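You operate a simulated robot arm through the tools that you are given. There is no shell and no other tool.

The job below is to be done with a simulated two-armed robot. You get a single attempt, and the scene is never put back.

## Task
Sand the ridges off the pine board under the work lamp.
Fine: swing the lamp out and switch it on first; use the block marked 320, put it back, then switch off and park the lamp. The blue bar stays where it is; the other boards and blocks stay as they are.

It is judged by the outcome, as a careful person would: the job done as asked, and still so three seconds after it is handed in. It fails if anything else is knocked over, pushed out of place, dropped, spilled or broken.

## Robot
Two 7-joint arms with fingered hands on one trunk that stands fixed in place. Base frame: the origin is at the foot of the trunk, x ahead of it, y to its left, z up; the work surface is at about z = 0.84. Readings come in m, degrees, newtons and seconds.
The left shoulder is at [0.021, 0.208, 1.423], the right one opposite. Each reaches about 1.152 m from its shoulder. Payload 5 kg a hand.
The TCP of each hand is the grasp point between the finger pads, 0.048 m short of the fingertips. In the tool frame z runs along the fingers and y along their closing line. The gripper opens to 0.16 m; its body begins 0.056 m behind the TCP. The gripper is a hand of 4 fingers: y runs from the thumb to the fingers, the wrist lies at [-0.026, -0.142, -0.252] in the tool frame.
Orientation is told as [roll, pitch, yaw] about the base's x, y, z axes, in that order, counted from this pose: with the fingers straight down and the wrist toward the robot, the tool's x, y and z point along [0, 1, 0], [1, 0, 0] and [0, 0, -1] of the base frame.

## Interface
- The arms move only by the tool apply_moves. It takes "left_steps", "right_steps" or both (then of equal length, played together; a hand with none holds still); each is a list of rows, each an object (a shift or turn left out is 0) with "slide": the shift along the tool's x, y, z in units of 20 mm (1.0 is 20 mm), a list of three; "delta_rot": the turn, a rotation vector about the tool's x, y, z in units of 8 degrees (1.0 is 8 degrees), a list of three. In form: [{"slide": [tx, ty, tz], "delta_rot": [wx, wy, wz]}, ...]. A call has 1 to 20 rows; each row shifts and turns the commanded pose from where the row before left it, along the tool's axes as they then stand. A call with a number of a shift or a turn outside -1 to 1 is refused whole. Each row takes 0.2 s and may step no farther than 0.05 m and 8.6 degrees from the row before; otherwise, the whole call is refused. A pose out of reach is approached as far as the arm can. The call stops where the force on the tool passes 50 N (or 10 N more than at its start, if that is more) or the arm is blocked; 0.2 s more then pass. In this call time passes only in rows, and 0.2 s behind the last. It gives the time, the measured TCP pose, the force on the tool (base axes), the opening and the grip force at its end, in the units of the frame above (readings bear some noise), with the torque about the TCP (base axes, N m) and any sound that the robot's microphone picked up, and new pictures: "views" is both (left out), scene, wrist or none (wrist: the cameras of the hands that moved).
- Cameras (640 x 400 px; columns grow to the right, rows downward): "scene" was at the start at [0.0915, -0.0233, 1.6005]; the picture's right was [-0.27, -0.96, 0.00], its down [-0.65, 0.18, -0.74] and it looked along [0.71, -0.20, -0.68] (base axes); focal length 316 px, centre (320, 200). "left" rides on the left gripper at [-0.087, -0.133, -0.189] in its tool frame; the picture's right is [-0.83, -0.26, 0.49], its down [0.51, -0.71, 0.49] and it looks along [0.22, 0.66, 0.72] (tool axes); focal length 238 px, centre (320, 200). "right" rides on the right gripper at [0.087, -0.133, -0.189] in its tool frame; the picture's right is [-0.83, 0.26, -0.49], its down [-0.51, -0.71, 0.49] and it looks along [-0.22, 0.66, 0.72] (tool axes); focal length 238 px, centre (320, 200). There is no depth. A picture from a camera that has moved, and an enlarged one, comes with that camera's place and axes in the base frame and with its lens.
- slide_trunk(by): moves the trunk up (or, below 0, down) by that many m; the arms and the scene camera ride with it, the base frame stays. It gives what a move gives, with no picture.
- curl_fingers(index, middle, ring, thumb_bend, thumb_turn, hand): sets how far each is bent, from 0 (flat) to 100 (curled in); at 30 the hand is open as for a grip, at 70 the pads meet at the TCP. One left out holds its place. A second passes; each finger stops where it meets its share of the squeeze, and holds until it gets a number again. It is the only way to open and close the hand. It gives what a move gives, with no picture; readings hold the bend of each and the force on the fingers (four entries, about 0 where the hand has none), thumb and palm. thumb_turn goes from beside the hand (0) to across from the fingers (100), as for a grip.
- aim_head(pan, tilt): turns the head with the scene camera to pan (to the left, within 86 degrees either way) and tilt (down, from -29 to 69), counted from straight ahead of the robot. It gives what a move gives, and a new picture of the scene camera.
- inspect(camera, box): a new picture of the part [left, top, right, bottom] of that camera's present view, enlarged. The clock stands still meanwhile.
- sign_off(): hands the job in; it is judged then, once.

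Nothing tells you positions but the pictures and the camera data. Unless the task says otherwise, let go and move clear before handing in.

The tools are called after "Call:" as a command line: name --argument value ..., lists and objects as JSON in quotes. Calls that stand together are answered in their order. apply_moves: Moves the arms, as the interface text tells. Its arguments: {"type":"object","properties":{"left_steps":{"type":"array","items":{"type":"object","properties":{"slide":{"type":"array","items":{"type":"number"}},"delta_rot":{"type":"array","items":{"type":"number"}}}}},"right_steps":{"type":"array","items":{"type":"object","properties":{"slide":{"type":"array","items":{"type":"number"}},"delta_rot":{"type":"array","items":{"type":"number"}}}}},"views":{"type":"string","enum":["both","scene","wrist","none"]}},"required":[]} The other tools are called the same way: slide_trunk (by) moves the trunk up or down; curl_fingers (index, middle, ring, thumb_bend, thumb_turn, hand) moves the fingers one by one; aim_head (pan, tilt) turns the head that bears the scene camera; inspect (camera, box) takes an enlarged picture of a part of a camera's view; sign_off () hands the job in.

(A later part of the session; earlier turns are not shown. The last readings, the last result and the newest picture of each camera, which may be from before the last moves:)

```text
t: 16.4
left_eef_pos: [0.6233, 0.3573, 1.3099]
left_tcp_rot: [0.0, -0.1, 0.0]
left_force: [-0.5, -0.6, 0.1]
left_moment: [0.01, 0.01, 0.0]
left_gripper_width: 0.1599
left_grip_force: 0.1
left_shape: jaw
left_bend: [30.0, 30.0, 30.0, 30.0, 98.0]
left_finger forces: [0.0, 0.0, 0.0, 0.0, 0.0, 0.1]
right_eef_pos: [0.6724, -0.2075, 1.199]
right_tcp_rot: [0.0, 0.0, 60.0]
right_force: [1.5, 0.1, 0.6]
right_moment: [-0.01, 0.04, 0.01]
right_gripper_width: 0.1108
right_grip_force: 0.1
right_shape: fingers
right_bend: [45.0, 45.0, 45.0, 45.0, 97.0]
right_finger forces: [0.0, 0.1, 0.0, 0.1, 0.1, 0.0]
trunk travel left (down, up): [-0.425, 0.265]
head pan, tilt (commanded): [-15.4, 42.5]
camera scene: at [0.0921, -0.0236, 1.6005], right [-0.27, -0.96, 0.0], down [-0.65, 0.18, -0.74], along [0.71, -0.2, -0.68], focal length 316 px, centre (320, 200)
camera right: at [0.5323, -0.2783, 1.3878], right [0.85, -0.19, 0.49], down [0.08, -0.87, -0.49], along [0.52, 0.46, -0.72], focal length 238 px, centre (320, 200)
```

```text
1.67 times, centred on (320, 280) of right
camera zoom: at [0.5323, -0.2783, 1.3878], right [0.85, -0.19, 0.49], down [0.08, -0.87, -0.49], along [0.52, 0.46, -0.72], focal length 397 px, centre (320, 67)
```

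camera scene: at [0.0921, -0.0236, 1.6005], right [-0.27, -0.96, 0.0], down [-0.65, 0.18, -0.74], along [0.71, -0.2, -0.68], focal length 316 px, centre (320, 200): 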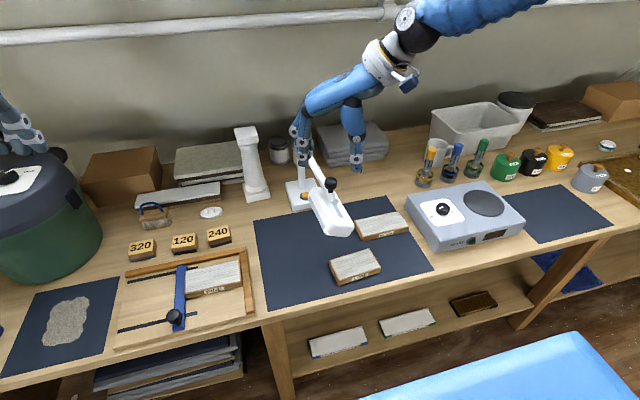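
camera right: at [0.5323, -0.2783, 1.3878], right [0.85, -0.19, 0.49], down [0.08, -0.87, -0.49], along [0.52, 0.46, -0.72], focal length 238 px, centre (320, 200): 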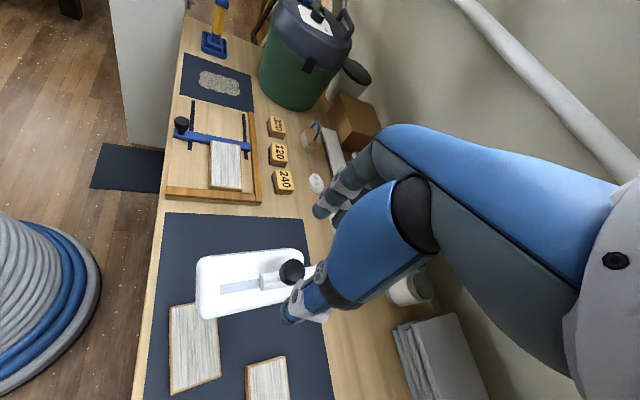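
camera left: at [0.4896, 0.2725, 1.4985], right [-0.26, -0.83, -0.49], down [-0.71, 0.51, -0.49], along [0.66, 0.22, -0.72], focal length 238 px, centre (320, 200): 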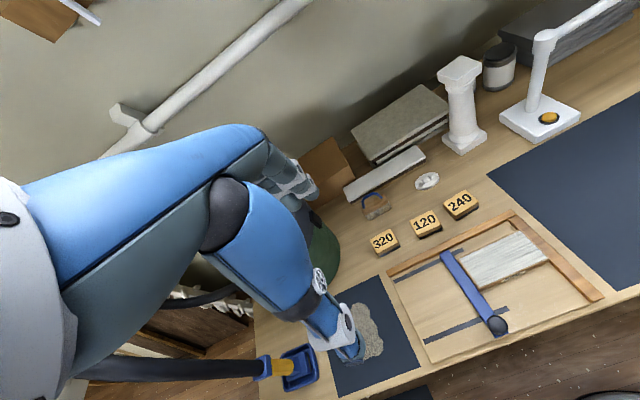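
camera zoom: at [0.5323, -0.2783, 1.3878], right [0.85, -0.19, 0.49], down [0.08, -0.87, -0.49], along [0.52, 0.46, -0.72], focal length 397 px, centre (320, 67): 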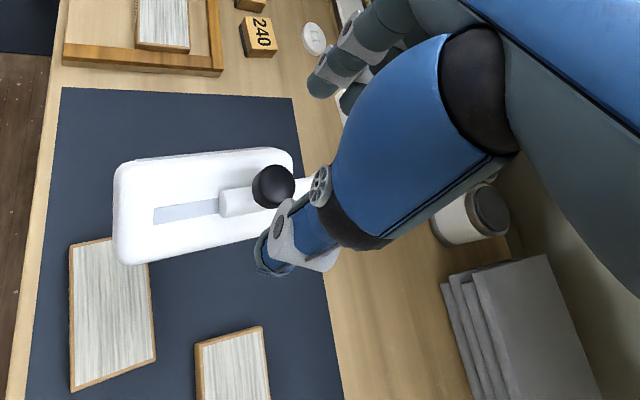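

The knob is centered under the hand (near (0.670, -0.210)). Lowering and re-gripping.

Call:
apply_moves --right_steps '[{"slide": [0, -0.2, 0.94]}, {"slide": [0, 0, 0.94]}, {"slide": [0, 0, 0.94]}, {"slide": [0, 0, 0.9]}]' --views "none"

Call:
curl_fingers --hand "right" --index 68 --middle 68 --ring 62 --thumb_bend 68

Call:
inspect --camera "scene" --box '[270, 80, 400, 240]'

Call:
inspect --camera "right" --box '[200, 160, 440, 400]'

```text
t: 17.4
left_eef_pos: [0.6224, 0.3583, 1.311]
left_tcp_rot: [0.0, 0.1, 0.1]
left_force: [-0.2, -0.3, 0.2]
left_moment: [0.04, 0.05, -0.03]
left_gripper_width: 0.1595
left_grip_force: 0.2
left_shape: jaw
left_bend: [30.0, 30.0, 30.0, 30.0, 98.0]
left_finger forces: [0.1, 0.1, 0.1, 0.0, 0.1, 0.0]
right_eef_pos: [0.6718, -0.2109, 1.1255]
right_tcp_rot: [0.0, 0.0, 60.0]
right_force: [0.2, -0.4, -0.2]
right_moment: [0.04, 0.07, -0.01]
right_gripper_width: 0.1109
right_grip_force: 0.0
right_shape: fingers
right_bend: [45.0, 45.0, 45.0, 45.0, 97.0]
right_finger forces: [0.0, 0.0, 0.0, 0.0, 0.0, 0.1]
trunk travel left (down, up): [-0.425, 0.265]
head pan, tilt (commanded): [-15.4, 42.5]
```

```text
t: 18.4
left_eef_pos: [0.6232, 0.3581, 1.3111]
left_tcp_rot: [0.1, -0.1, 0.0]
left_force: [0.0, 0.2, 0.6]
left_moment: [-0.02, 0.0, 0.01]
left_gripper_width: 0.16
left_grip_force: 0.0
left_shape: jaw
left_bend: [30.0, 30.0, 30.0, 30.0, 98.0]
left_finger forces: [0.1, 0.0, 0.0, 0.1, 0.0, 0.1]
right_eef_pos: [0.671, -0.2098, 1.1251]
right_tcp_rot: [0.2, 0.0, 60.0]
right_force: [-8.3, -0.7, -5.3]
right_moment: [0.01, 0.25, -0.12]
right_gripper_width: 0.0273
right_grip_force: 4.9
right_shape: fingers
right_bend: [68.0, 68.0, 62.0, 65.0, 96.0]
right_finger forces: [0.3, 0.2, 0.1, 0.0, 8.6, 0.0]
trunk travel left (down, up): [-0.425, 0.265]
head pan, tilt (commanded): [-15.4, 42.5]
```

```text
2.50 times, centred on (335, 160) of scene
camera zoom: at [0.0908, -0.0234, 1.6005], right [-0.27, -0.96, 0.0], down [-0.65, 0.18, -0.74], along [0.71, -0.2, -0.68], focal length 790 px, centre (282, 300)
```

zoom: 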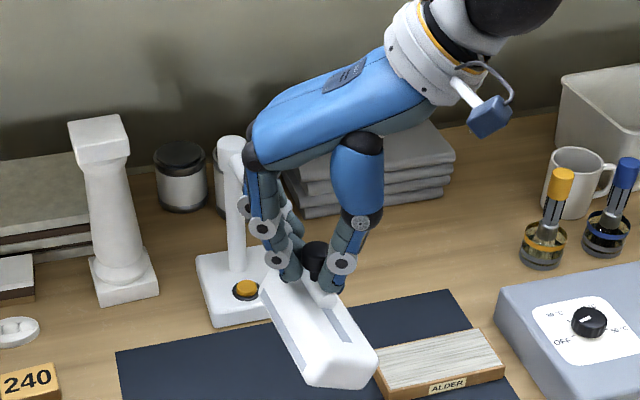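

```text
1.67 times, centred on (320, 280) of right
camera zoom: at [0.5296, -0.2814, 1.3135], right [0.85, -0.19, 0.49], down [0.08, -0.87, -0.49], along [0.52, 0.46, -0.72], focal length 397 px, centre (320, 67)
```

zoom: 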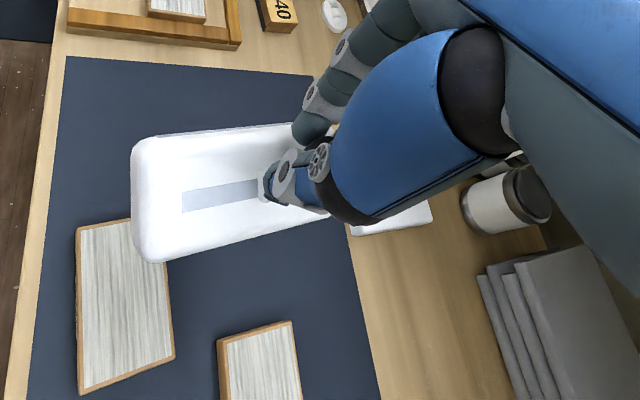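

The grip this time loads mostly the thumb, pressing along x. I'll look closer before pushing.

Call:
inspect --camera "scene" --box '[315, 130, 355, 180]'

Call:
inspect --camera "right" --box '[260, 190, 360, 270]'

Call:
inspect --camera "left" --box '[440, 0, 640, 140]'

```text
8.00 times, centred on (335, 155) of scene
camera zoom: at [0.0908, -0.0234, 1.6005], right [-0.27, -0.96, 0.0], down [-0.65, 0.18, -0.74], along [0.71, -0.2, -0.68], focal length 2526 px, centre (200, 560)
```

zoom: 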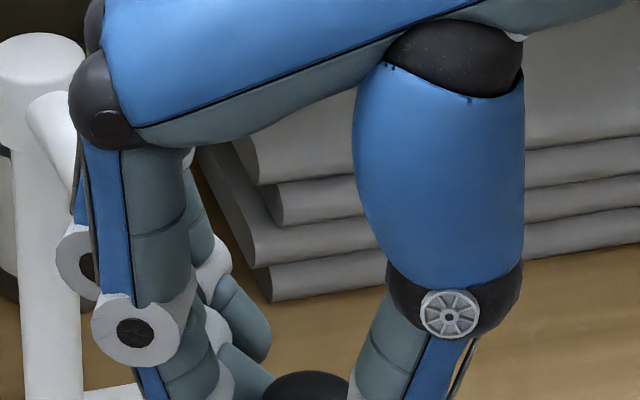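

```text
5.00 times, centred on (310, 230) of right
camera zoom: at [0.5296, -0.2814, 1.3135], right [0.85, -0.19, 0.49], down [0.08, -0.87, -0.49], along [0.52, 0.46, -0.72], focal length 1192 px, centre (370, 50)
```

zoom: 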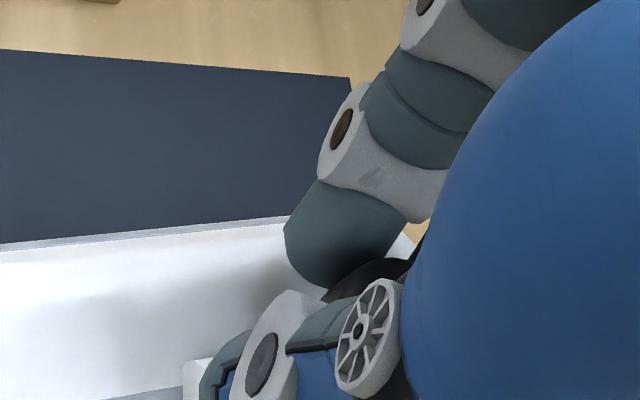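

```text
2.86 times, centred on (540, 70) of left
camera zoom: at [0.4885, 0.2716, 1.4994], right [-0.26, -0.83, -0.49], down [-0.71, 0.51, -0.49], along [0.66, 0.22, -0.72], focal length 681 px, centre (-309, 571)
```

zoom: 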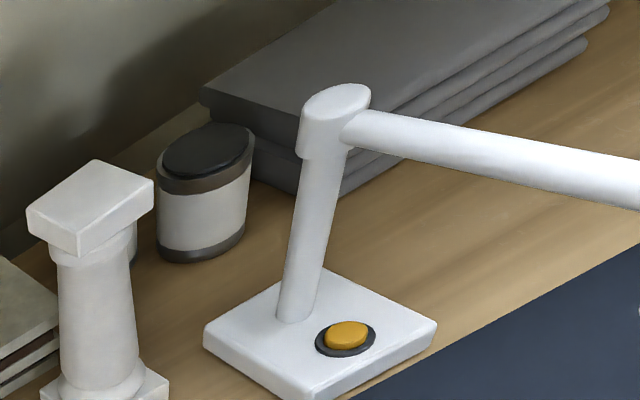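

Call:
inspect --camera "scene" --box '[310, 165, 360, 215]'

```text
8.00 times, centred on (335, 190) of scene
camera zoom: at [0.0908, -0.0234, 1.6005], right [-0.27, -0.96, 0.0], down [-0.65, 0.18, -0.74], along [0.71, -0.2, -0.68], focal length 2526 px, centre (200, 280)
```

zoom: 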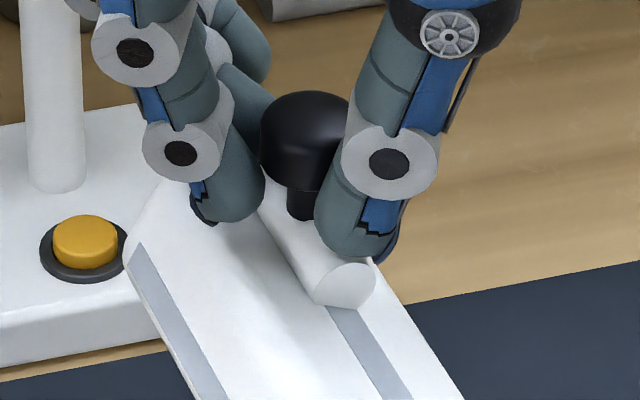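

The thumb and index landed slightly on the robot side of the knob. I'll loosen, shift about 8 mm away from the robot, and close again.

Call:
curl_fingers --hand "right" --index 54 --middle 54 --ring 54 --thumb_bend 54

Call:
apply_moves --right_steps '[{"slide": [-0.5, -0.2, 0]}]' --views "none"

Call:
curl_fingers --hand "right" --index 68 --middle 68 --ring 60 --thumb_bend 68

Call:
inspect --camera "scene" --box '[310, 155, 370, 215]'

```text
t: 19.4
left_eef_pos: [0.6223, 0.3582, 1.3098]
left_tcp_rot: [-0.1, 0.0, 0.0]
left_force: [0.0, -1.0, 0.5]
left_moment: [0.03, -0.01, 0.0]
left_gripper_width: 0.1598
left_grip_force: 0.0
left_shape: jaw
left_bend: [30.0, 30.0, 30.0, 30.0, 98.0]
left_finger forces: [0.1, 0.0, 0.0, 0.0, 0.0, 0.0]
right_eef_pos: [0.6728, -0.2103, 1.1259]
right_tcp_rot: [0.0, -0.1, 60.1]
right_force: [-1.2, -0.1, 0.6]
right_moment: [0.0, -0.03, 0.0]
right_gripper_width: 0.0747
right_grip_force: 0.1
right_shape: fingers
right_bend: [54.0, 54.0, 54.0, 54.0, 97.0]
right_finger forces: [0.0, 0.2, 0.0, 0.1, 0.0, 0.1]
trunk travel left (down, up): [-0.425, 0.265]
head pan, tilt (commanded): [-15.4, 42.5]
```

```text
t: 19.8
left_eef_pos: [0.6229, 0.3584, 1.3109]
left_tcp_rot: [0.0, 0.0, 0.0]
left_force: [0.5, -0.5, 0.1]
left_moment: [0.04, 0.04, 0.01]
left_gripper_width: 0.1596
left_grip_force: 0.0
left_shape: jaw
left_bend: [30.0, 30.0, 30.0, 30.0, 98.0]
left_finger forces: [0.0, 0.1, 0.1, 0.0, 0.1, 0.1]
right_eef_pos: [0.6769, -0.2186, 1.1244]
right_tcp_rot: [0.0, 0.0, 60.0]
right_force: [-0.5, 0.2, 0.5]
right_moment: [0.05, 0.03, 0.01]
right_gripper_width: 0.0748
right_grip_force: 0.6
right_shape: fingers
right_bend: [54.0, 54.0, 54.0, 54.0, 97.0]
right_finger forces: [0.1, 0.4, 0.0, 0.1, 0.1, 0.0]
trunk travel left (down, up): [-0.425, 0.265]
head pan, tilt (commanded): [-15.4, 42.5]
```

```text
t: 20.8
left_eef_pos: [0.6211, 0.3588, 1.3108]
left_tcp_rot: [0.0, 0.0, 0.0]
left_force: [-0.1, -0.6, 0.0]
left_moment: [-0.04, 0.01, 0.01]
left_gripper_width: 0.1597
left_grip_force: 0.1
left_shape: jaw
left_bend: [30.0, 30.0, 30.0, 30.0, 98.0]
left_finger forces: [0.0, 0.0, 0.0, 0.0, 0.0, 0.0]
right_eef_pos: [0.6768, -0.2173, 1.1265]
right_tcp_rot: [0.0, 0.0, 59.9]
right_force: [-1.2, 2.0, 8.7]
right_moment: [0.81, -0.68, 0.37]
right_gripper_width: 0.0391
right_grip_force: 14.9
right_shape: fingers
right_bend: [68.0, 56.0, 60.0, 61.0, 97.0]
right_finger forces: [0.0, 18.2, 0.1, 0.0, 11.7, 0.0]
trunk travel left (down, up): [-0.425, 0.265]
head pan, tilt (commanded): [-15.4, 42.5]
```

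```text
6.67 times, centred on (340, 185) of scene
camera zoom: at [0.0907, -0.0229, 1.6006], right [-0.27, -0.96, 0.0], down [-0.65, 0.18, -0.74], along [0.71, -0.2, -0.68], focal length 2105 px, centre (187, 300)
```

zoom: 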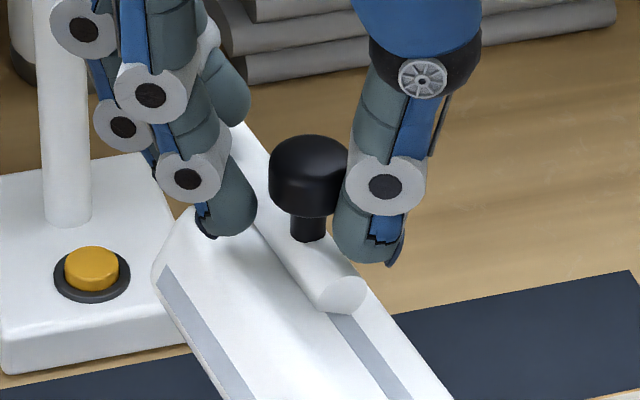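

The middle finger was pressing on the lamp arm itself. I'll open the middle and ring fingers, keep the thumb behind the knob and index as a guard, and push the knob around with the thumb.

Call:
curl_fingers --hand "right" --index 58 --middle 44 --ring 44 --thumb_bend 60

Call:
apply_moves --right_steps '[{"slide": [0.15, 0, -0.2]}]' --views "none"

Call:
inspect --camera "scene" --box '[310, 155, 370, 215]'

```text
t: 21.8
left_eef_pos: [0.622, 0.3579, 1.3111]
left_tcp_rot: [0.0, 0.0, 0.0]
left_force: [0.0, 0.3, -0.2]
left_moment: [-0.05, -0.01, 0.0]
left_gripper_width: 0.1596
left_grip_force: 0.0
left_shape: jaw
left_bend: [30.0, 30.0, 30.0, 30.0, 98.0]
left_finger forces: [0.0, 0.1, 0.0, 0.0, 0.0, 0.0]
right_eef_pos: [0.6772, -0.2174, 1.1251]
right_tcp_rot: [0.0, 0.0, 60.0]
right_force: [-2.8, -0.5, -1.7]
right_moment: [0.0, 0.08, -0.05]
right_gripper_width: 0.0594
right_grip_force: 0.7
right_shape: fingers
right_bend: [57.0, 44.0, 44.0, 59.0, 97.0]
right_finger forces: [0.0, 0.0, 0.1, 0.0, 2.5, 0.0]
trunk travel left (down, up): [-0.425, 0.265]
head pan, tilt (commanded): [-15.4, 42.5]
```

```text
t: 22.2
left_eef_pos: [0.6211, 0.3589, 1.3119]
left_tcp_rot: [0.0, -0.1, 0.0]
left_force: [0.9, 0.0, 0.1]
left_moment: [0.01, -0.03, -0.01]
left_gripper_width: 0.1596
left_grip_force: 0.0
left_shape: jaw
left_bend: [30.0, 30.0, 30.0, 30.0, 98.0]
left_finger forces: [0.0, 0.1, 0.1, 0.1, 0.0, 0.0]
right_eef_pos: [0.6752, -0.217, 1.1312]
right_tcp_rot: [0.0, 0.1, 60.0]
right_force: [-0.2, 0.0, -1.2]
right_moment: [-0.02, -0.1, -0.01]
right_gripper_width: 0.0578
right_grip_force: 0.0
right_shape: fingers
right_bend: [57.0, 44.0, 44.0, 60.0, 97.0]
right_finger forces: [0.0, 0.0, 0.0, 0.1, 0.3, 0.0]
trunk travel left (down, up): [-0.425, 0.265]
head pan, tilt (commanded): [-15.4, 42.5]
```

```text
6.67 times, centred on (340, 185) of scene
camera zoom: at [0.0911, -0.0228, 1.6006], right [-0.27, -0.96, 0.0], down [-0.65, 0.18, -0.74], along [0.71, -0.2, -0.68], focal length 2105 px, centre (187, 300)
```

zoom: 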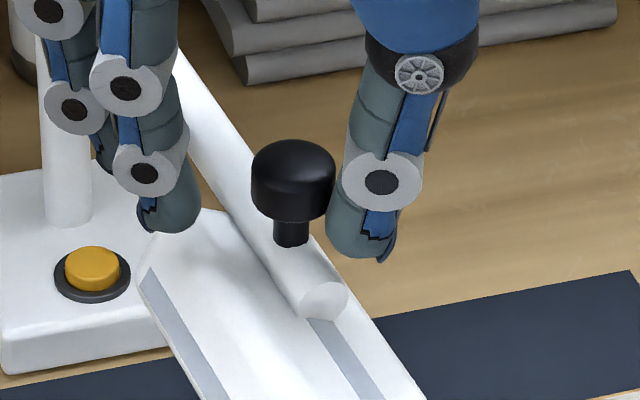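

The thumb sits behind the knob on the right side. I'll push it around a short way and check.

Call:
apply_moves --right_steps '[{"slide": [0.527, 0.769, 0]}, {"slide": [0.472, 0.804, 0]}, {"slide": [0.414, 0.835, 0]}, {"slide": [0.355, 0.862, 0]}, {"slide": [0.294, 0.884, 0]}]' --views "both"

Call:
inspect --camera "scene" --box '[280, 135, 370, 225]'

```text
t: 23.4
left_eef_pos: [0.623, 0.3589, 1.3098]
left_tcp_rot: [0.0, 0.2, 0.0]
left_force: [0.4, 0.7, 0.5]
left_moment: [-0.05, -0.02, 0.03]
left_gripper_width: 0.1595
left_grip_force: 0.2
left_shape: jaw
left_bend: [30.0, 30.0, 30.0, 30.0, 98.0]
left_finger forces: [0.1, 0.0, 0.1, 0.0, 0.1, 0.0]
right_eef_pos: [0.6805, -0.1269, 1.1295]
right_tcp_rot: [0.0, 0.0, 59.9]
right_force: [-4.7, -4.3, 1.9]
right_moment: [-0.18, 0.19, -0.02]
right_gripper_width: 0.0646
right_grip_force: 2.8
right_shape: fingers
right_bend: [57.0, 44.0, 44.0, 57.0, 97.0]
right_finger forces: [0.1, 0.1, 0.0, 0.1, 5.7, 0.1]
trunk travel left (down, up): [-0.425, 0.265]
head pan, tilt (commanded): [-15.4, 42.5]
camera scene: at [0.0911, -0.0233, 1.6005], right [-0.27, -0.96, 0.0], down [-0.65, 0.18, -0.74], along [0.71, -0.2, -0.68], focal length 316 px, centre (320, 200)
camera right: at [0.5386, -0.1971, 1.3181], right [0.85, -0.19, 0.49], down [0.08, -0.87, -0.49], along [0.52, 0.46, -0.72], focal length 238 px, centre (320, 200)
```

scene: 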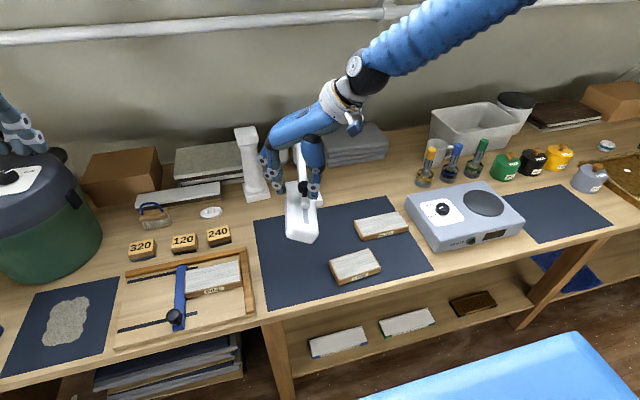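
right: 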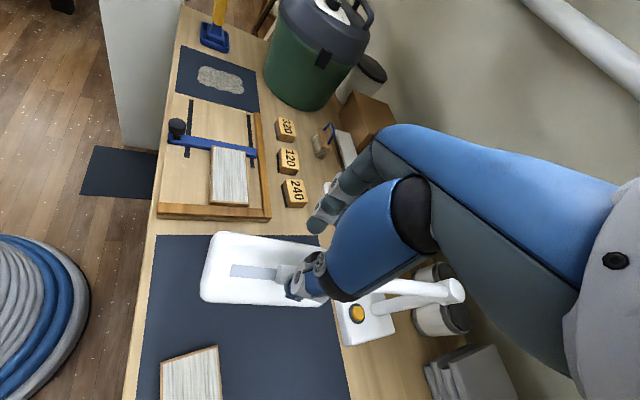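

```text
4.44 times, centred on (325, 180) of scene
camera zoom: at [0.0911, -0.0233, 1.6005], right [-0.27, -0.96, 0.0], down [-0.65, 0.18, -0.74], along [0.71, -0.2, -0.68], focal length 1404 px, centre (298, 289)
```

zoom: 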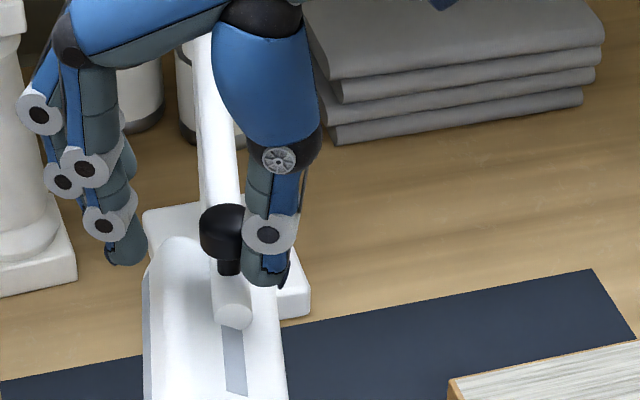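

The lamp is now about 100° out, moving with about 6 N. Continuing the push in small pieces.

Call:
apply_moves --right_steps '[{"slide": [0.232, 0.903, 0]}, {"slide": [0.168, 0.917, 0]}, {"slide": [0.104, 0.926, 0]}]' --views "scene"

Call:
inspect --camera "scene" --box '[270, 125, 360, 245]'

```text
t: 24.2
left_eef_pos: [0.6234, 0.3645, 1.3081]
left_tcp_rot: [-0.1, 0.0, 0.2]
left_force: [0.3, 3.3, -1.0]
left_moment: [-0.3, 0.06, -0.05]
left_gripper_width: 0.1597
left_grip_force: 0.1
left_shape: jaw
left_bend: [30.0, 30.0, 30.0, 30.0, 98.0]
left_finger forces: [0.1, 0.0, 0.0, 0.0, 0.0, 0.0]
right_eef_pos: [0.702, -0.0666, 1.129]
right_tcp_rot: [0.0, 0.1, 60.1]
right_force: [0.5, 1.1, -1.5]
right_moment: [-0.22, 0.12, 0.06]
right_gripper_width: 0.0572
right_grip_force: 0.0
right_shape: fingers
right_bend: [57.0, 44.0, 44.0, 60.0, 97.0]
right_finger forces: [0.1, 0.0, 0.0, 0.1, 0.0, 0.1]
trunk travel left (down, up): [-0.425, 0.265]
head pan, tilt (commanded): [-15.4, 42.5]
camera scene: at [0.0941, -0.0176, 1.6003], right [-0.26, -0.96, 0.0], down [-0.65, 0.18, -0.74], along [0.71, -0.2, -0.68], focal length 316 px, centre (320, 200)
```

scene: 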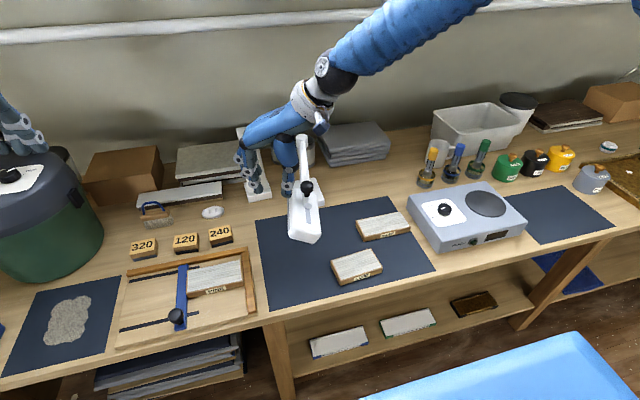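

```text
3.33 times, centred on (315, 185) of scene
camera zoom: at [0.0941, -0.0176, 1.6003], right [-0.26, -0.96, 0.0], down [-0.65, 0.18, -0.74], along [0.71, -0.2, -0.68], focal length 1053 px, centre (337, 250)
```

zoom: 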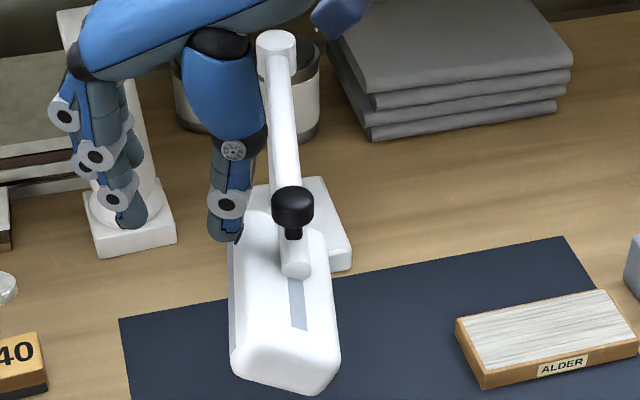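

The lamp stopped moving at about 100° out while my thumb slid past the knob, so that appears to be its hinge stop; the base hasn't shifted. I'll raise the right hand and move it back to the right, clear of the lamp, then look.

Call:
apply_moves --right_steps '[{"slide": [0, 0, -0.8]}, {"slide": [0, 0, -1]}, {"slide": [0, 0, -1]}, {"slide": [0, 0, -1]}, {"slide": [0, 0, -1]}, {"slide": [-0.904, -0.85, 0]}, {"slide": [-0.904, -0.85, 0]}, {"slide": [-0.904, -0.85, 0]}, {"slide": [-0.904, -0.85, 0]}, {"slide": [-0.904, -0.85, 0]}, {"slide": [-0.904, -0.85, 0]}, {"slide": [-0.904, -0.85, 0]}, {"slide": [-0.904, -0.85, 0]}, {"slide": [-0.904, -0.85, 0]}, {"slide": [-0.904, -0.85, 0]}, {"slide": [-0.904, -0.85, 0]}, {"slide": [-0.904, -0.85, 0]}, {"slide": [-0.904, -0.85, 0]}, {"slide": [-0.904, -0.85, 0]}]' --views "both"

Call:
inspect --camera "scene" --box '[260, 110, 380, 250]'

```text
t: 28.2
left_eef_pos: [0.6234, 0.3579, 1.3099]
left_tcp_rot: [-0.1, 0.0, -0.1]
left_force: [0.2, -0.4, 1.1]
left_moment: [0.07, -0.01, 0.0]
left_gripper_width: 0.1595
left_grip_force: 0.1
left_shape: jaw
left_bend: [30.0, 30.0, 30.0, 30.0, 98.0]
left_finger forces: [0.0, 0.0, 0.0, 0.0, 0.1, 0.0]
right_eef_pos: [0.7991, -0.4058, 1.2225]
right_tcp_rot: [0.1, 0.0, 60.0]
right_force: [-0.3, -0.1, 0.4]
right_moment: [0.01, 0.03, 0.01]
right_gripper_width: 0.0575
right_grip_force: 0.0
right_shape: fingers
right_bend: [57.0, 44.0, 44.0, 60.0, 97.0]
right_finger forces: [0.0, 0.0, 0.0, 0.1, 0.0, 0.1]
trunk travel left (down, up): [-0.425, 0.265]
head pan, tilt (commanded): [-15.4, 42.5]
camera scene: at [0.092, -0.0242, 1.6004], right [-0.27, -0.96, 0.0], down [-0.65, 0.18, -0.74], along [0.71, -0.2, -0.68], focal length 316 px, centre (320, 200)
camera right: at [0.6575, -0.4774, 1.4115], right [0.85, -0.19, 0.49], down [0.08, -0.87, -0.49], along [0.52, 0.46, -0.72], focal length 238 px, centre (320, 200)
```

scene: 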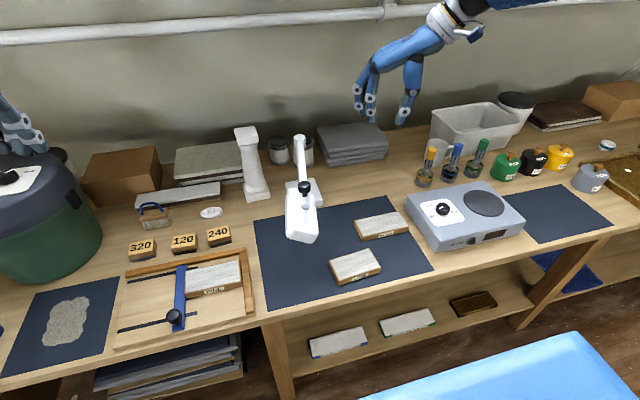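
right: 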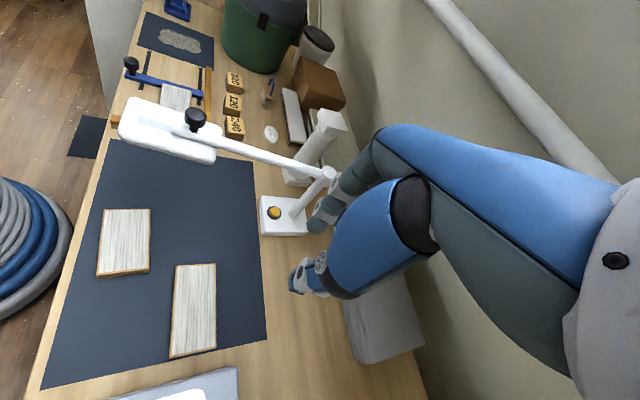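

```text
2.86 times, centred on (320, 180) of scene
camera zoom: at [0.092, -0.0242, 1.6004], right [-0.27, -0.96, 0.0], down [-0.65, 0.18, -0.74], along [0.71, -0.2, -0.68], focal length 902 px, centre (320, 257)
```

zoom: 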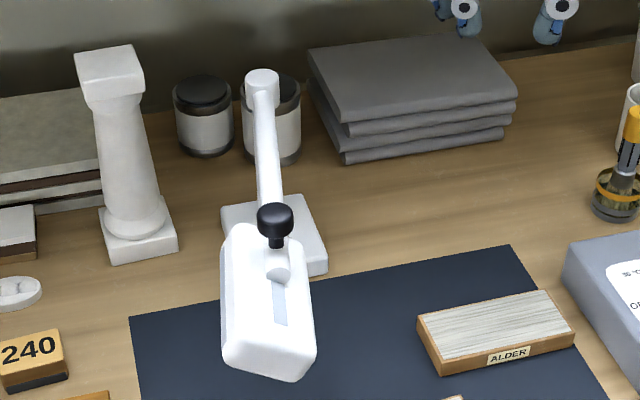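

The lamp rests about 100° out (knob near (0.664, -0.142)) with nothing disturbed. Next I'll shape the right hand to a pointing index finger for the orange button, and turn the hand back to yaw 0.

Call:
curl_fingers --hand "right" --index 48 --middle 95 --ring 95 --thumb_bend 30

Call:
apply_moves --right_steps '[{"slide": [0, -0.5, 0], "delta_rot": [0, 0, 0.94]}, {"delta_rot": [0, 0, 0.94]}, {"delta_rot": [0, 0, 0.94]}, {"delta_rot": [0, 0, 0.94]}, {"delta_rot": [0, 0, 0.94]}, {"delta_rot": [0, 0, 0.94]}, {"delta_rot": [0, 0, 0.94]}, {"delta_rot": [0, 0, 0.92]}]' --views "both"

Call:
inspect --camera "scene" --box '[330, 0, 470, 160]'

```text
t: 29.2
left_eef_pos: [0.6219, 0.3568, 1.311]
left_tcp_rot: [-0.1, 0.0, -0.1]
left_force: [0.8, -0.1, -0.1]
left_moment: [0.01, 0.01, -0.02]
left_gripper_width: 0.1599
left_grip_force: 0.0
left_shape: jaw
left_bend: [30.0, 30.0, 30.0, 30.0, 98.0]
left_finger forces: [0.1, 0.1, 0.0, 0.0, 0.0, 0.0]
right_eef_pos: [0.799, -0.4044, 1.2245]
right_tcp_rot: [0.0, 0.1, 59.9]
right_force: [0.1, 0.2, 0.4]
right_moment: [0.03, 0.04, 0.0]
right_gripper_width: 0.1345
right_grip_force: 0.1
right_shape: fingers
right_bend: [48.0, 95.0, 95.0, 30.0, 97.0]
right_finger forces: [0.1, 0.0, 0.0, 0.1, 0.1, 0.0]
trunk travel left (down, up): [-0.425, 0.265]
head pan, tilt (commanded): [-15.4, 42.5]
```

```text
t: 31.0
left_eef_pos: [0.6222, 0.3612, 1.3096]
left_tcp_rot: [-0.1, 0.0, -0.1]
left_force: [0.0, 0.9, -1.0]
left_moment: [-0.09, 0.02, -0.06]
left_gripper_width: 0.1597
left_grip_force: 0.1
left_shape: jaw
left_bend: [30.0, 30.0, 30.0, 30.0, 98.0]
left_finger forces: [0.1, 0.0, 0.0, 0.0, 0.0, 0.0]
right_eef_pos: [0.7956, -0.4133, 1.2254]
right_tcp_rot: [-0.1, 0.1, -0.2]
right_force: [0.5, 0.1, 0.9]
right_moment: [-0.09, 0.01, -0.08]
right_gripper_width: 0.1342
right_grip_force: 0.0
right_shape: fingers
right_bend: [48.0, 95.0, 95.0, 30.0, 97.0]
right_finger forces: [0.0, 0.1, 0.1, 0.1, 0.0, 0.0]
trunk travel left (down, up): [-0.425, 0.265]
head pan, tilt (commanded): [-15.4, 42.5]
camera scene: at [0.0918, -0.0213, 1.6005], right [-0.27, -0.96, 0.0], down [-0.65, 0.18, -0.74], along [0.71, -0.2, -0.68], focal length 316 px, centre (320, 200)
camera right: at [0.6626, -0.3249, 1.4129], right [0.26, -0.83, 0.49], down [-0.71, -0.5, -0.49], along [0.65, -0.22, -0.72], focal length 238 px, centre (320, 200)
```

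scene: 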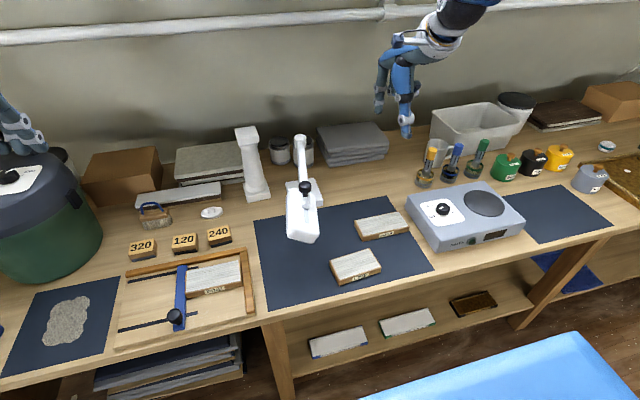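
right: 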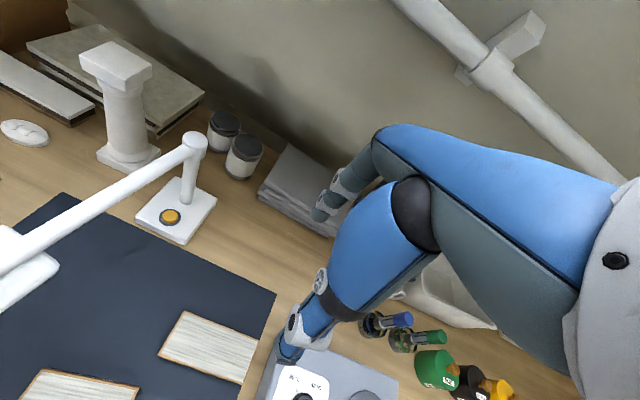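

```text
2.50 times, centred on (400, 80) of scene
camera zoom: at [0.0918, -0.0213, 1.6005], right [-0.27, -0.96, 0.0], down [-0.65, 0.18, -0.74], along [0.71, -0.2, -0.68], focal length 790 px, centre (120, 500)
```

zoom: 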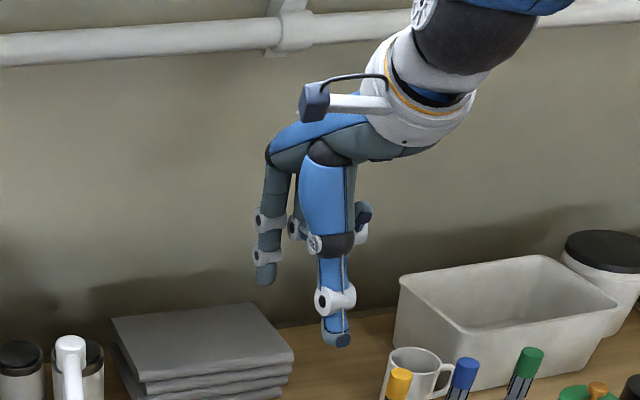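

The index points down with middle and ring curled, but the thumb would reach low. I'll fold the thumb back and look at the hand again.

Call:
curl_fingers --hand "right" --thumb_bend 0

Call:
inspect --camera "scene" --box '[330, 0, 470, 160]'

Call:
inspect --camera "right" --box '[100, 100, 460, 400]'

```text
t: 32.0
left_eef_pos: [0.6227, 0.3587, 1.3099]
left_tcp_rot: [0.0, -0.1, -0.1]
left_force: [-0.1, 0.0, 0.0]
left_moment: [-0.02, -0.02, -0.01]
left_gripper_width: 0.1595
left_grip_force: 0.0
left_shape: jaw
left_bend: [30.0, 30.0, 30.0, 30.0, 98.0]
left_finger forces: [0.0, 0.1, 0.1, 0.0, 0.1, 0.1]
right_eef_pos: [0.7944, -0.4141, 1.2237]
right_tcp_rot: [0.0, 0.0, 0.1]
right_force: [0.5, 0.4, -0.5]
right_moment: [-0.07, 0.02, 0.0]
right_gripper_width: 0.167
right_grip_force: 0.1
right_shape: fingers
right_bend: [48.0, 95.0, 95.0, 0.0, 97.0]
right_finger forces: [0.1, 0.0, 0.0, 0.0, 0.0, 0.0]
trunk travel left (down, up): [-0.425, 0.265]
head pan, tilt (commanded): [-15.4, 42.5]
```

```text
2.50 times, centred on (400, 80) of scene
camera zoom: at [0.0916, -0.0227, 1.6005], right [-0.27, -0.96, 0.0], down [-0.65, 0.18, -0.74], along [0.71, -0.2, -0.68], focal length 790 px, centre (120, 500)
```

zoom: 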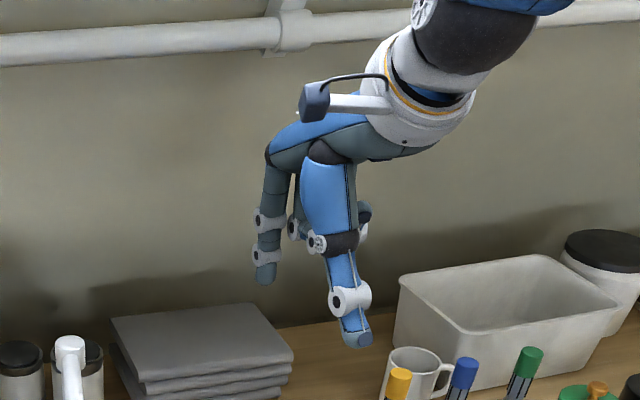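

```text
1.33 times, centred on (280, 250) of right
camera zoom: at [0.6625, -0.3262, 1.4127], right [0.26, -0.83, 0.49], down [-0.71, -0.51, -0.49], along [0.66, -0.22, -0.72], focal length 318 px, centre (373, 133)
```

zoom: 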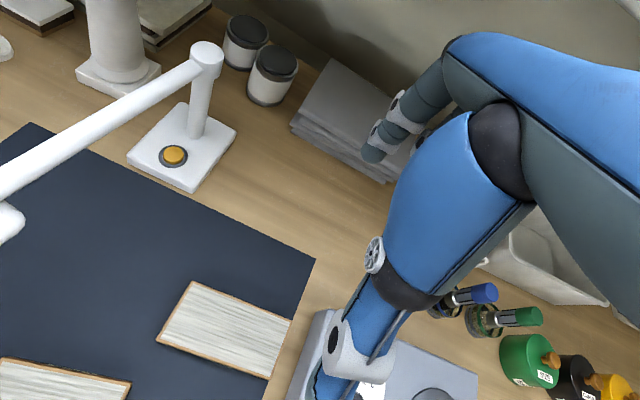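

Call:
curl_fingers --hand "right" --thumb_bend 95 --thumb_turn 40

Call:
inspect --camera "scene" --box '[330, 0, 470, 160]'

Call:
inspect --camera "right" --box '[100, 100, 460, 400]'

```text
t: 33.0
left_eef_pos: [0.6224, 0.3582, 1.3098]
left_tcp_rot: [0.1, 0.0, 0.0]
left_force: [0.6, 0.5, 0.8]
left_moment: [-0.01, 0.01, -0.04]
left_gripper_width: 0.1594
left_grip_force: 0.0
left_shape: jaw
left_bend: [30.0, 30.0, 30.0, 30.0, 98.0]
left_finger forces: [0.0, 0.0, 0.0, 0.0, 0.0, 0.1]
right_eef_pos: [0.7957, -0.4138, 1.2244]
right_tcp_rot: [-0.1, 0.1, -0.1]
right_force: [0.1, -1.3, 0.4]
right_moment: [-0.01, -0.01, -0.03]
right_gripper_width: 0.0718
right_grip_force: 0.1
right_shape: fingers
right_bend: [48.0, 95.0, 95.0, 95.0, 41.0]
right_finger forces: [0.0, 0.0, 0.0, 0.1, 0.1, 0.0]
trunk travel left (down, up): [-0.425, 0.265]
head pan, tilt (commanded): [-15.4, 42.5]
```

```text
2.50 times, centred on (400, 80) of scene
camera zoom: at [0.0916, -0.0231, 1.6005], right [-0.27, -0.96, 0.0], down [-0.65, 0.18, -0.74], along [0.71, -0.2, -0.68], focal length 790 px, centre (120, 500)
```

zoom: 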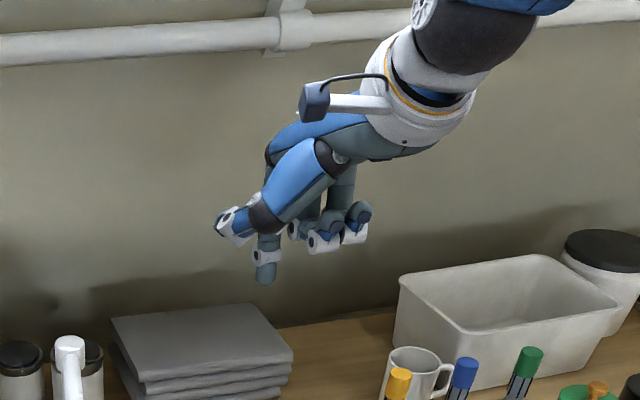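

```text
1.33 times, centred on (280, 250) of right
camera zoom: at [0.6625, -0.3265, 1.4127], right [0.26, -0.83, 0.49], down [-0.71, -0.51, -0.49], along [0.66, -0.22, -0.72], focal length 318 px, centre (373, 133)
```

zoom: 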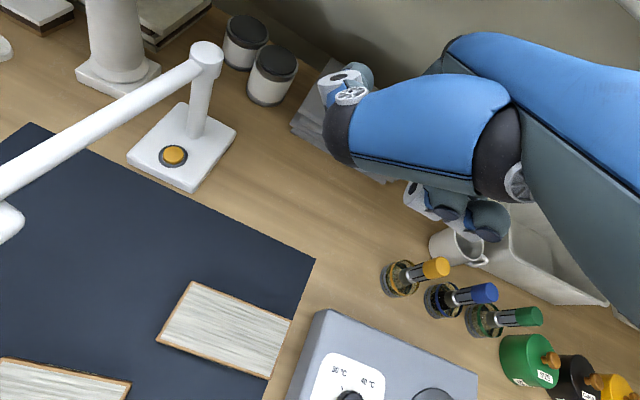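

The thumb is now out of the way and the index tip is the lowest point. The button is triangulated near (0.886, -0.190, 0.877), under the lamp arm, so I'll roll the hand about 40° to come in from the right.

Call:
apply_moves --right_steps '[{"delta_rot": [0, 1, 0]}, {"delta_rot": [0, 1, 0]}, {"delta_rot": [0, 1, 0]}, {"delta_rot": [0, 1, 0]}, {"delta_rot": [0, 1, 0]}, {"slide": [-0.258, 0.174, 0.954]}, {"slide": [-0.258, 0.174, 0.954]}, {"slide": [-0.258, 0.174, 0.954]}, {"slide": [-0.258, 0.174, 0.954]}, {"slide": [-0.258, 0.174, 0.954]}, {"slide": [-0.258, 0.174, 0.954]}]' --views "both"

Call:
inspect --camera "scene" --box '[280, 60, 440, 260]'

```text
t: 35.4
left_eef_pos: [0.6215, 0.3586, 1.3102]
left_tcp_rot: [0.1, 0.1, 0.0]
left_force: [-0.3, -0.6, -0.5]
left_moment: [-0.01, 0.04, 0.0]
left_gripper_width: 0.1599
left_grip_force: 0.0
left_shape: jaw
left_bend: [30.0, 30.0, 30.0, 30.0, 98.0]
left_finger forces: [0.0, 0.1, 0.0, 0.0, 0.1, 0.0]
right_eef_pos: [0.818, -0.365, 1.1122]
right_tcp_rot: [40.0, 0.0, -0.2]
right_force: [1.1, 0.0, 0.6]
right_moment: [-0.07, 0.06, 0.09]
right_gripper_width: 0.0718
right_grip_force: 0.0
right_shape: fingers
right_bend: [48.0, 95.0, 95.0, 95.0, 41.0]
right_finger forces: [0.0, 0.0, 0.1, 0.0, 0.0, 0.1]
trunk travel left (down, up): [-0.425, 0.265]
head pan, tilt (commanded): [-15.4, 42.5]
camera scene: at [0.0923, -0.0231, 1.6004], right [-0.27, -0.96, 0.0], down [-0.65, 0.18, -0.74], along [0.71, -0.2, -0.68], focal length 316 px, centre (320, 200)
camera right: at [0.6837, -0.4188, 1.3139], right [0.26, -0.95, -0.16], down [-0.71, -0.07, -0.7], along [0.66, 0.3, -0.69], focal length 238 px, centre (320, 200)
```

scene: 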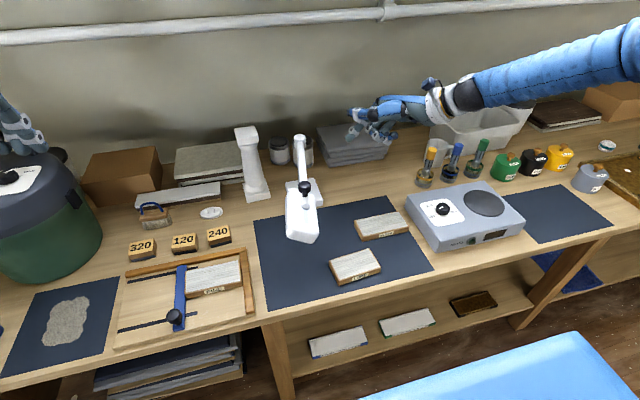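
right: 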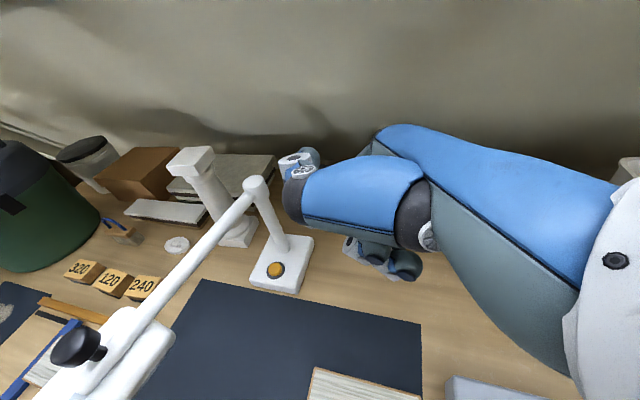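

```text
2.00 times, centred on (360, 160) of scene
camera zoom: at [0.0923, -0.0231, 1.6004], right [-0.27, -0.96, 0.0], down [-0.65, 0.18, -0.74], along [0.71, -0.2, -0.68], focal length 632 px, centre (240, 280)
```

zoom: 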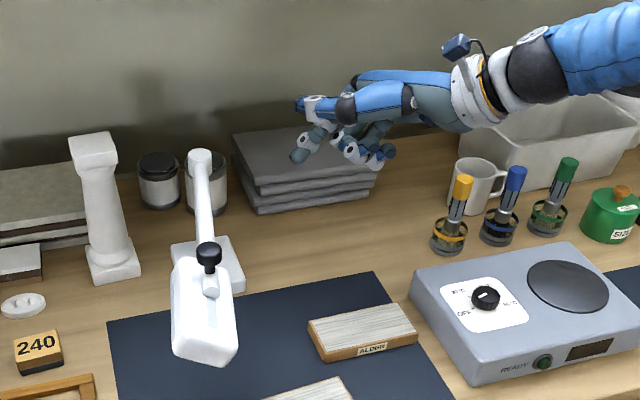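

The hand is well placed, coming in from the right under the lamp arm's height. I'll move closer along the finger direction and check alignment before pressing.

Call:
apply_moves --right_steps '[{"slide": [-0.19, 0.144, 1]}, {"slide": [-0.19, 0.144, 1]}, {"slide": [-0.19, 0.144, 1]}, {"slide": [-0.19, 0.144, 1]}, {"slide": [-0.19, 0.144, 1]}, {"slide": [-0.19, 0.144, 1]}, {"slide": [-0.19, 0.144, 1]}, {"slide": [-0.19, 0.144, 1]}, {"slide": [0, 0, 1]}, {"slide": [0, 0, 1]}]' --views "both"

Call:
inspect --camera "scene" --box '[280, 120, 400, 230]'

Call:
inspect --camera "right" --box '[160, 140, 460, 360]'

```text
t: 37.6
left_eef_pos: [0.6228, 0.3587, 1.31]
left_tcp_rot: [0.0, 0.1, 0.0]
left_force: [0.3, -0.4, 0.2]
left_moment: [-0.03, 0.06, 0.01]
left_gripper_width: 0.1597
left_grip_force: 0.0
left_shape: jaw
left_bend: [30.0, 30.0, 30.0, 30.0, 98.0]
left_finger forces: [0.0, 0.0, 0.0, 0.0, 0.0, 0.0]
right_eef_pos: [0.8382, -0.2576, 0.9435]
right_tcp_rot: [40.1, 0.0, 0.0]
right_force: [0.9, -0.2, -0.4]
right_moment: [-0.02, 0.06, 0.04]
right_gripper_width: 0.0719
right_grip_force: 0.0
right_shape: fingers
right_bend: [48.0, 95.0, 95.0, 95.0, 41.0]
right_finger forces: [0.1, 0.1, 0.1, 0.1, 0.1, 0.0]
trunk travel left (down, up): [-0.425, 0.265]
head pan, tilt (commanded): [-15.4, 42.5]
camera scene: at [0.0921, -0.0229, 1.6004], right [-0.27, -0.96, 0.0], down [-0.65, 0.18, -0.74], along [0.71, -0.2, -0.68], focal length 316 px, centre (320, 200)
camera right: at [0.7062, -0.3123, 1.1427], right [0.26, -0.95, -0.16], down [-0.71, -0.07, -0.7], along [0.66, 0.3, -0.69], focal length 238 px, centre (320, 200)
```

scene: 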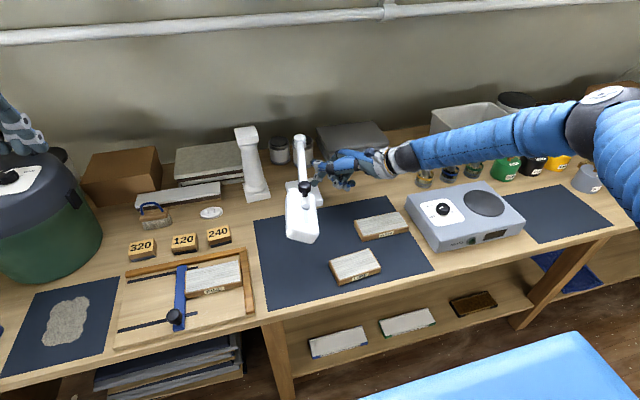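
right: 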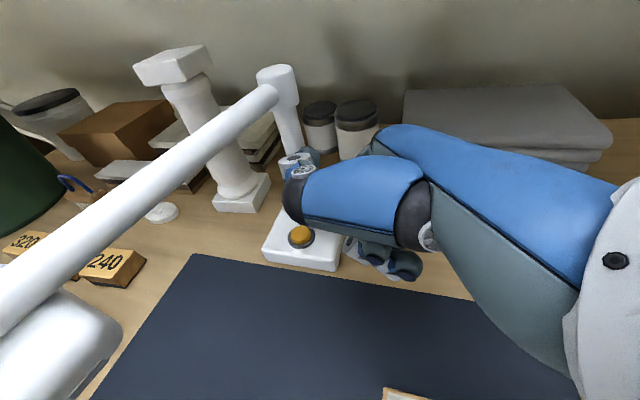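

```text
3.64 times, centred on (340, 175) of scene
camera zoom: at [0.0921, -0.0229, 1.6004], right [-0.27, -0.96, 0.0], down [-0.65, 0.18, -0.74], along [0.71, -0.2, -0.68], focal length 1148 px, centre (247, 291)
```

zoom: 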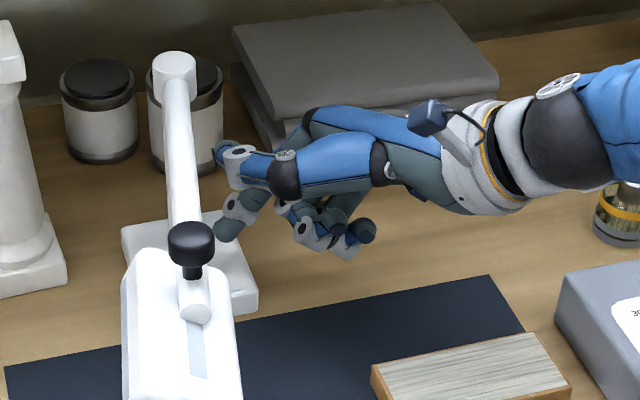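

```text
1.82 times, centred on (310, 250) of right
camera zoom: at [0.7062, -0.3123, 1.1427], right [0.26, -0.95, -0.16], down [-0.71, -0.07, -0.7], along [0.66, 0.3, -0.69], focal length 433 px, centre (338, 109)
```

zoom: 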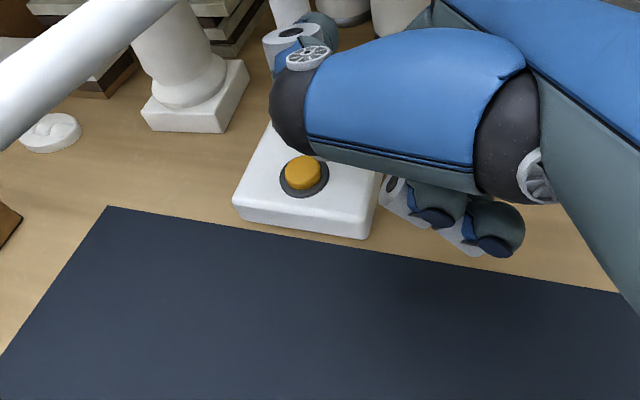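

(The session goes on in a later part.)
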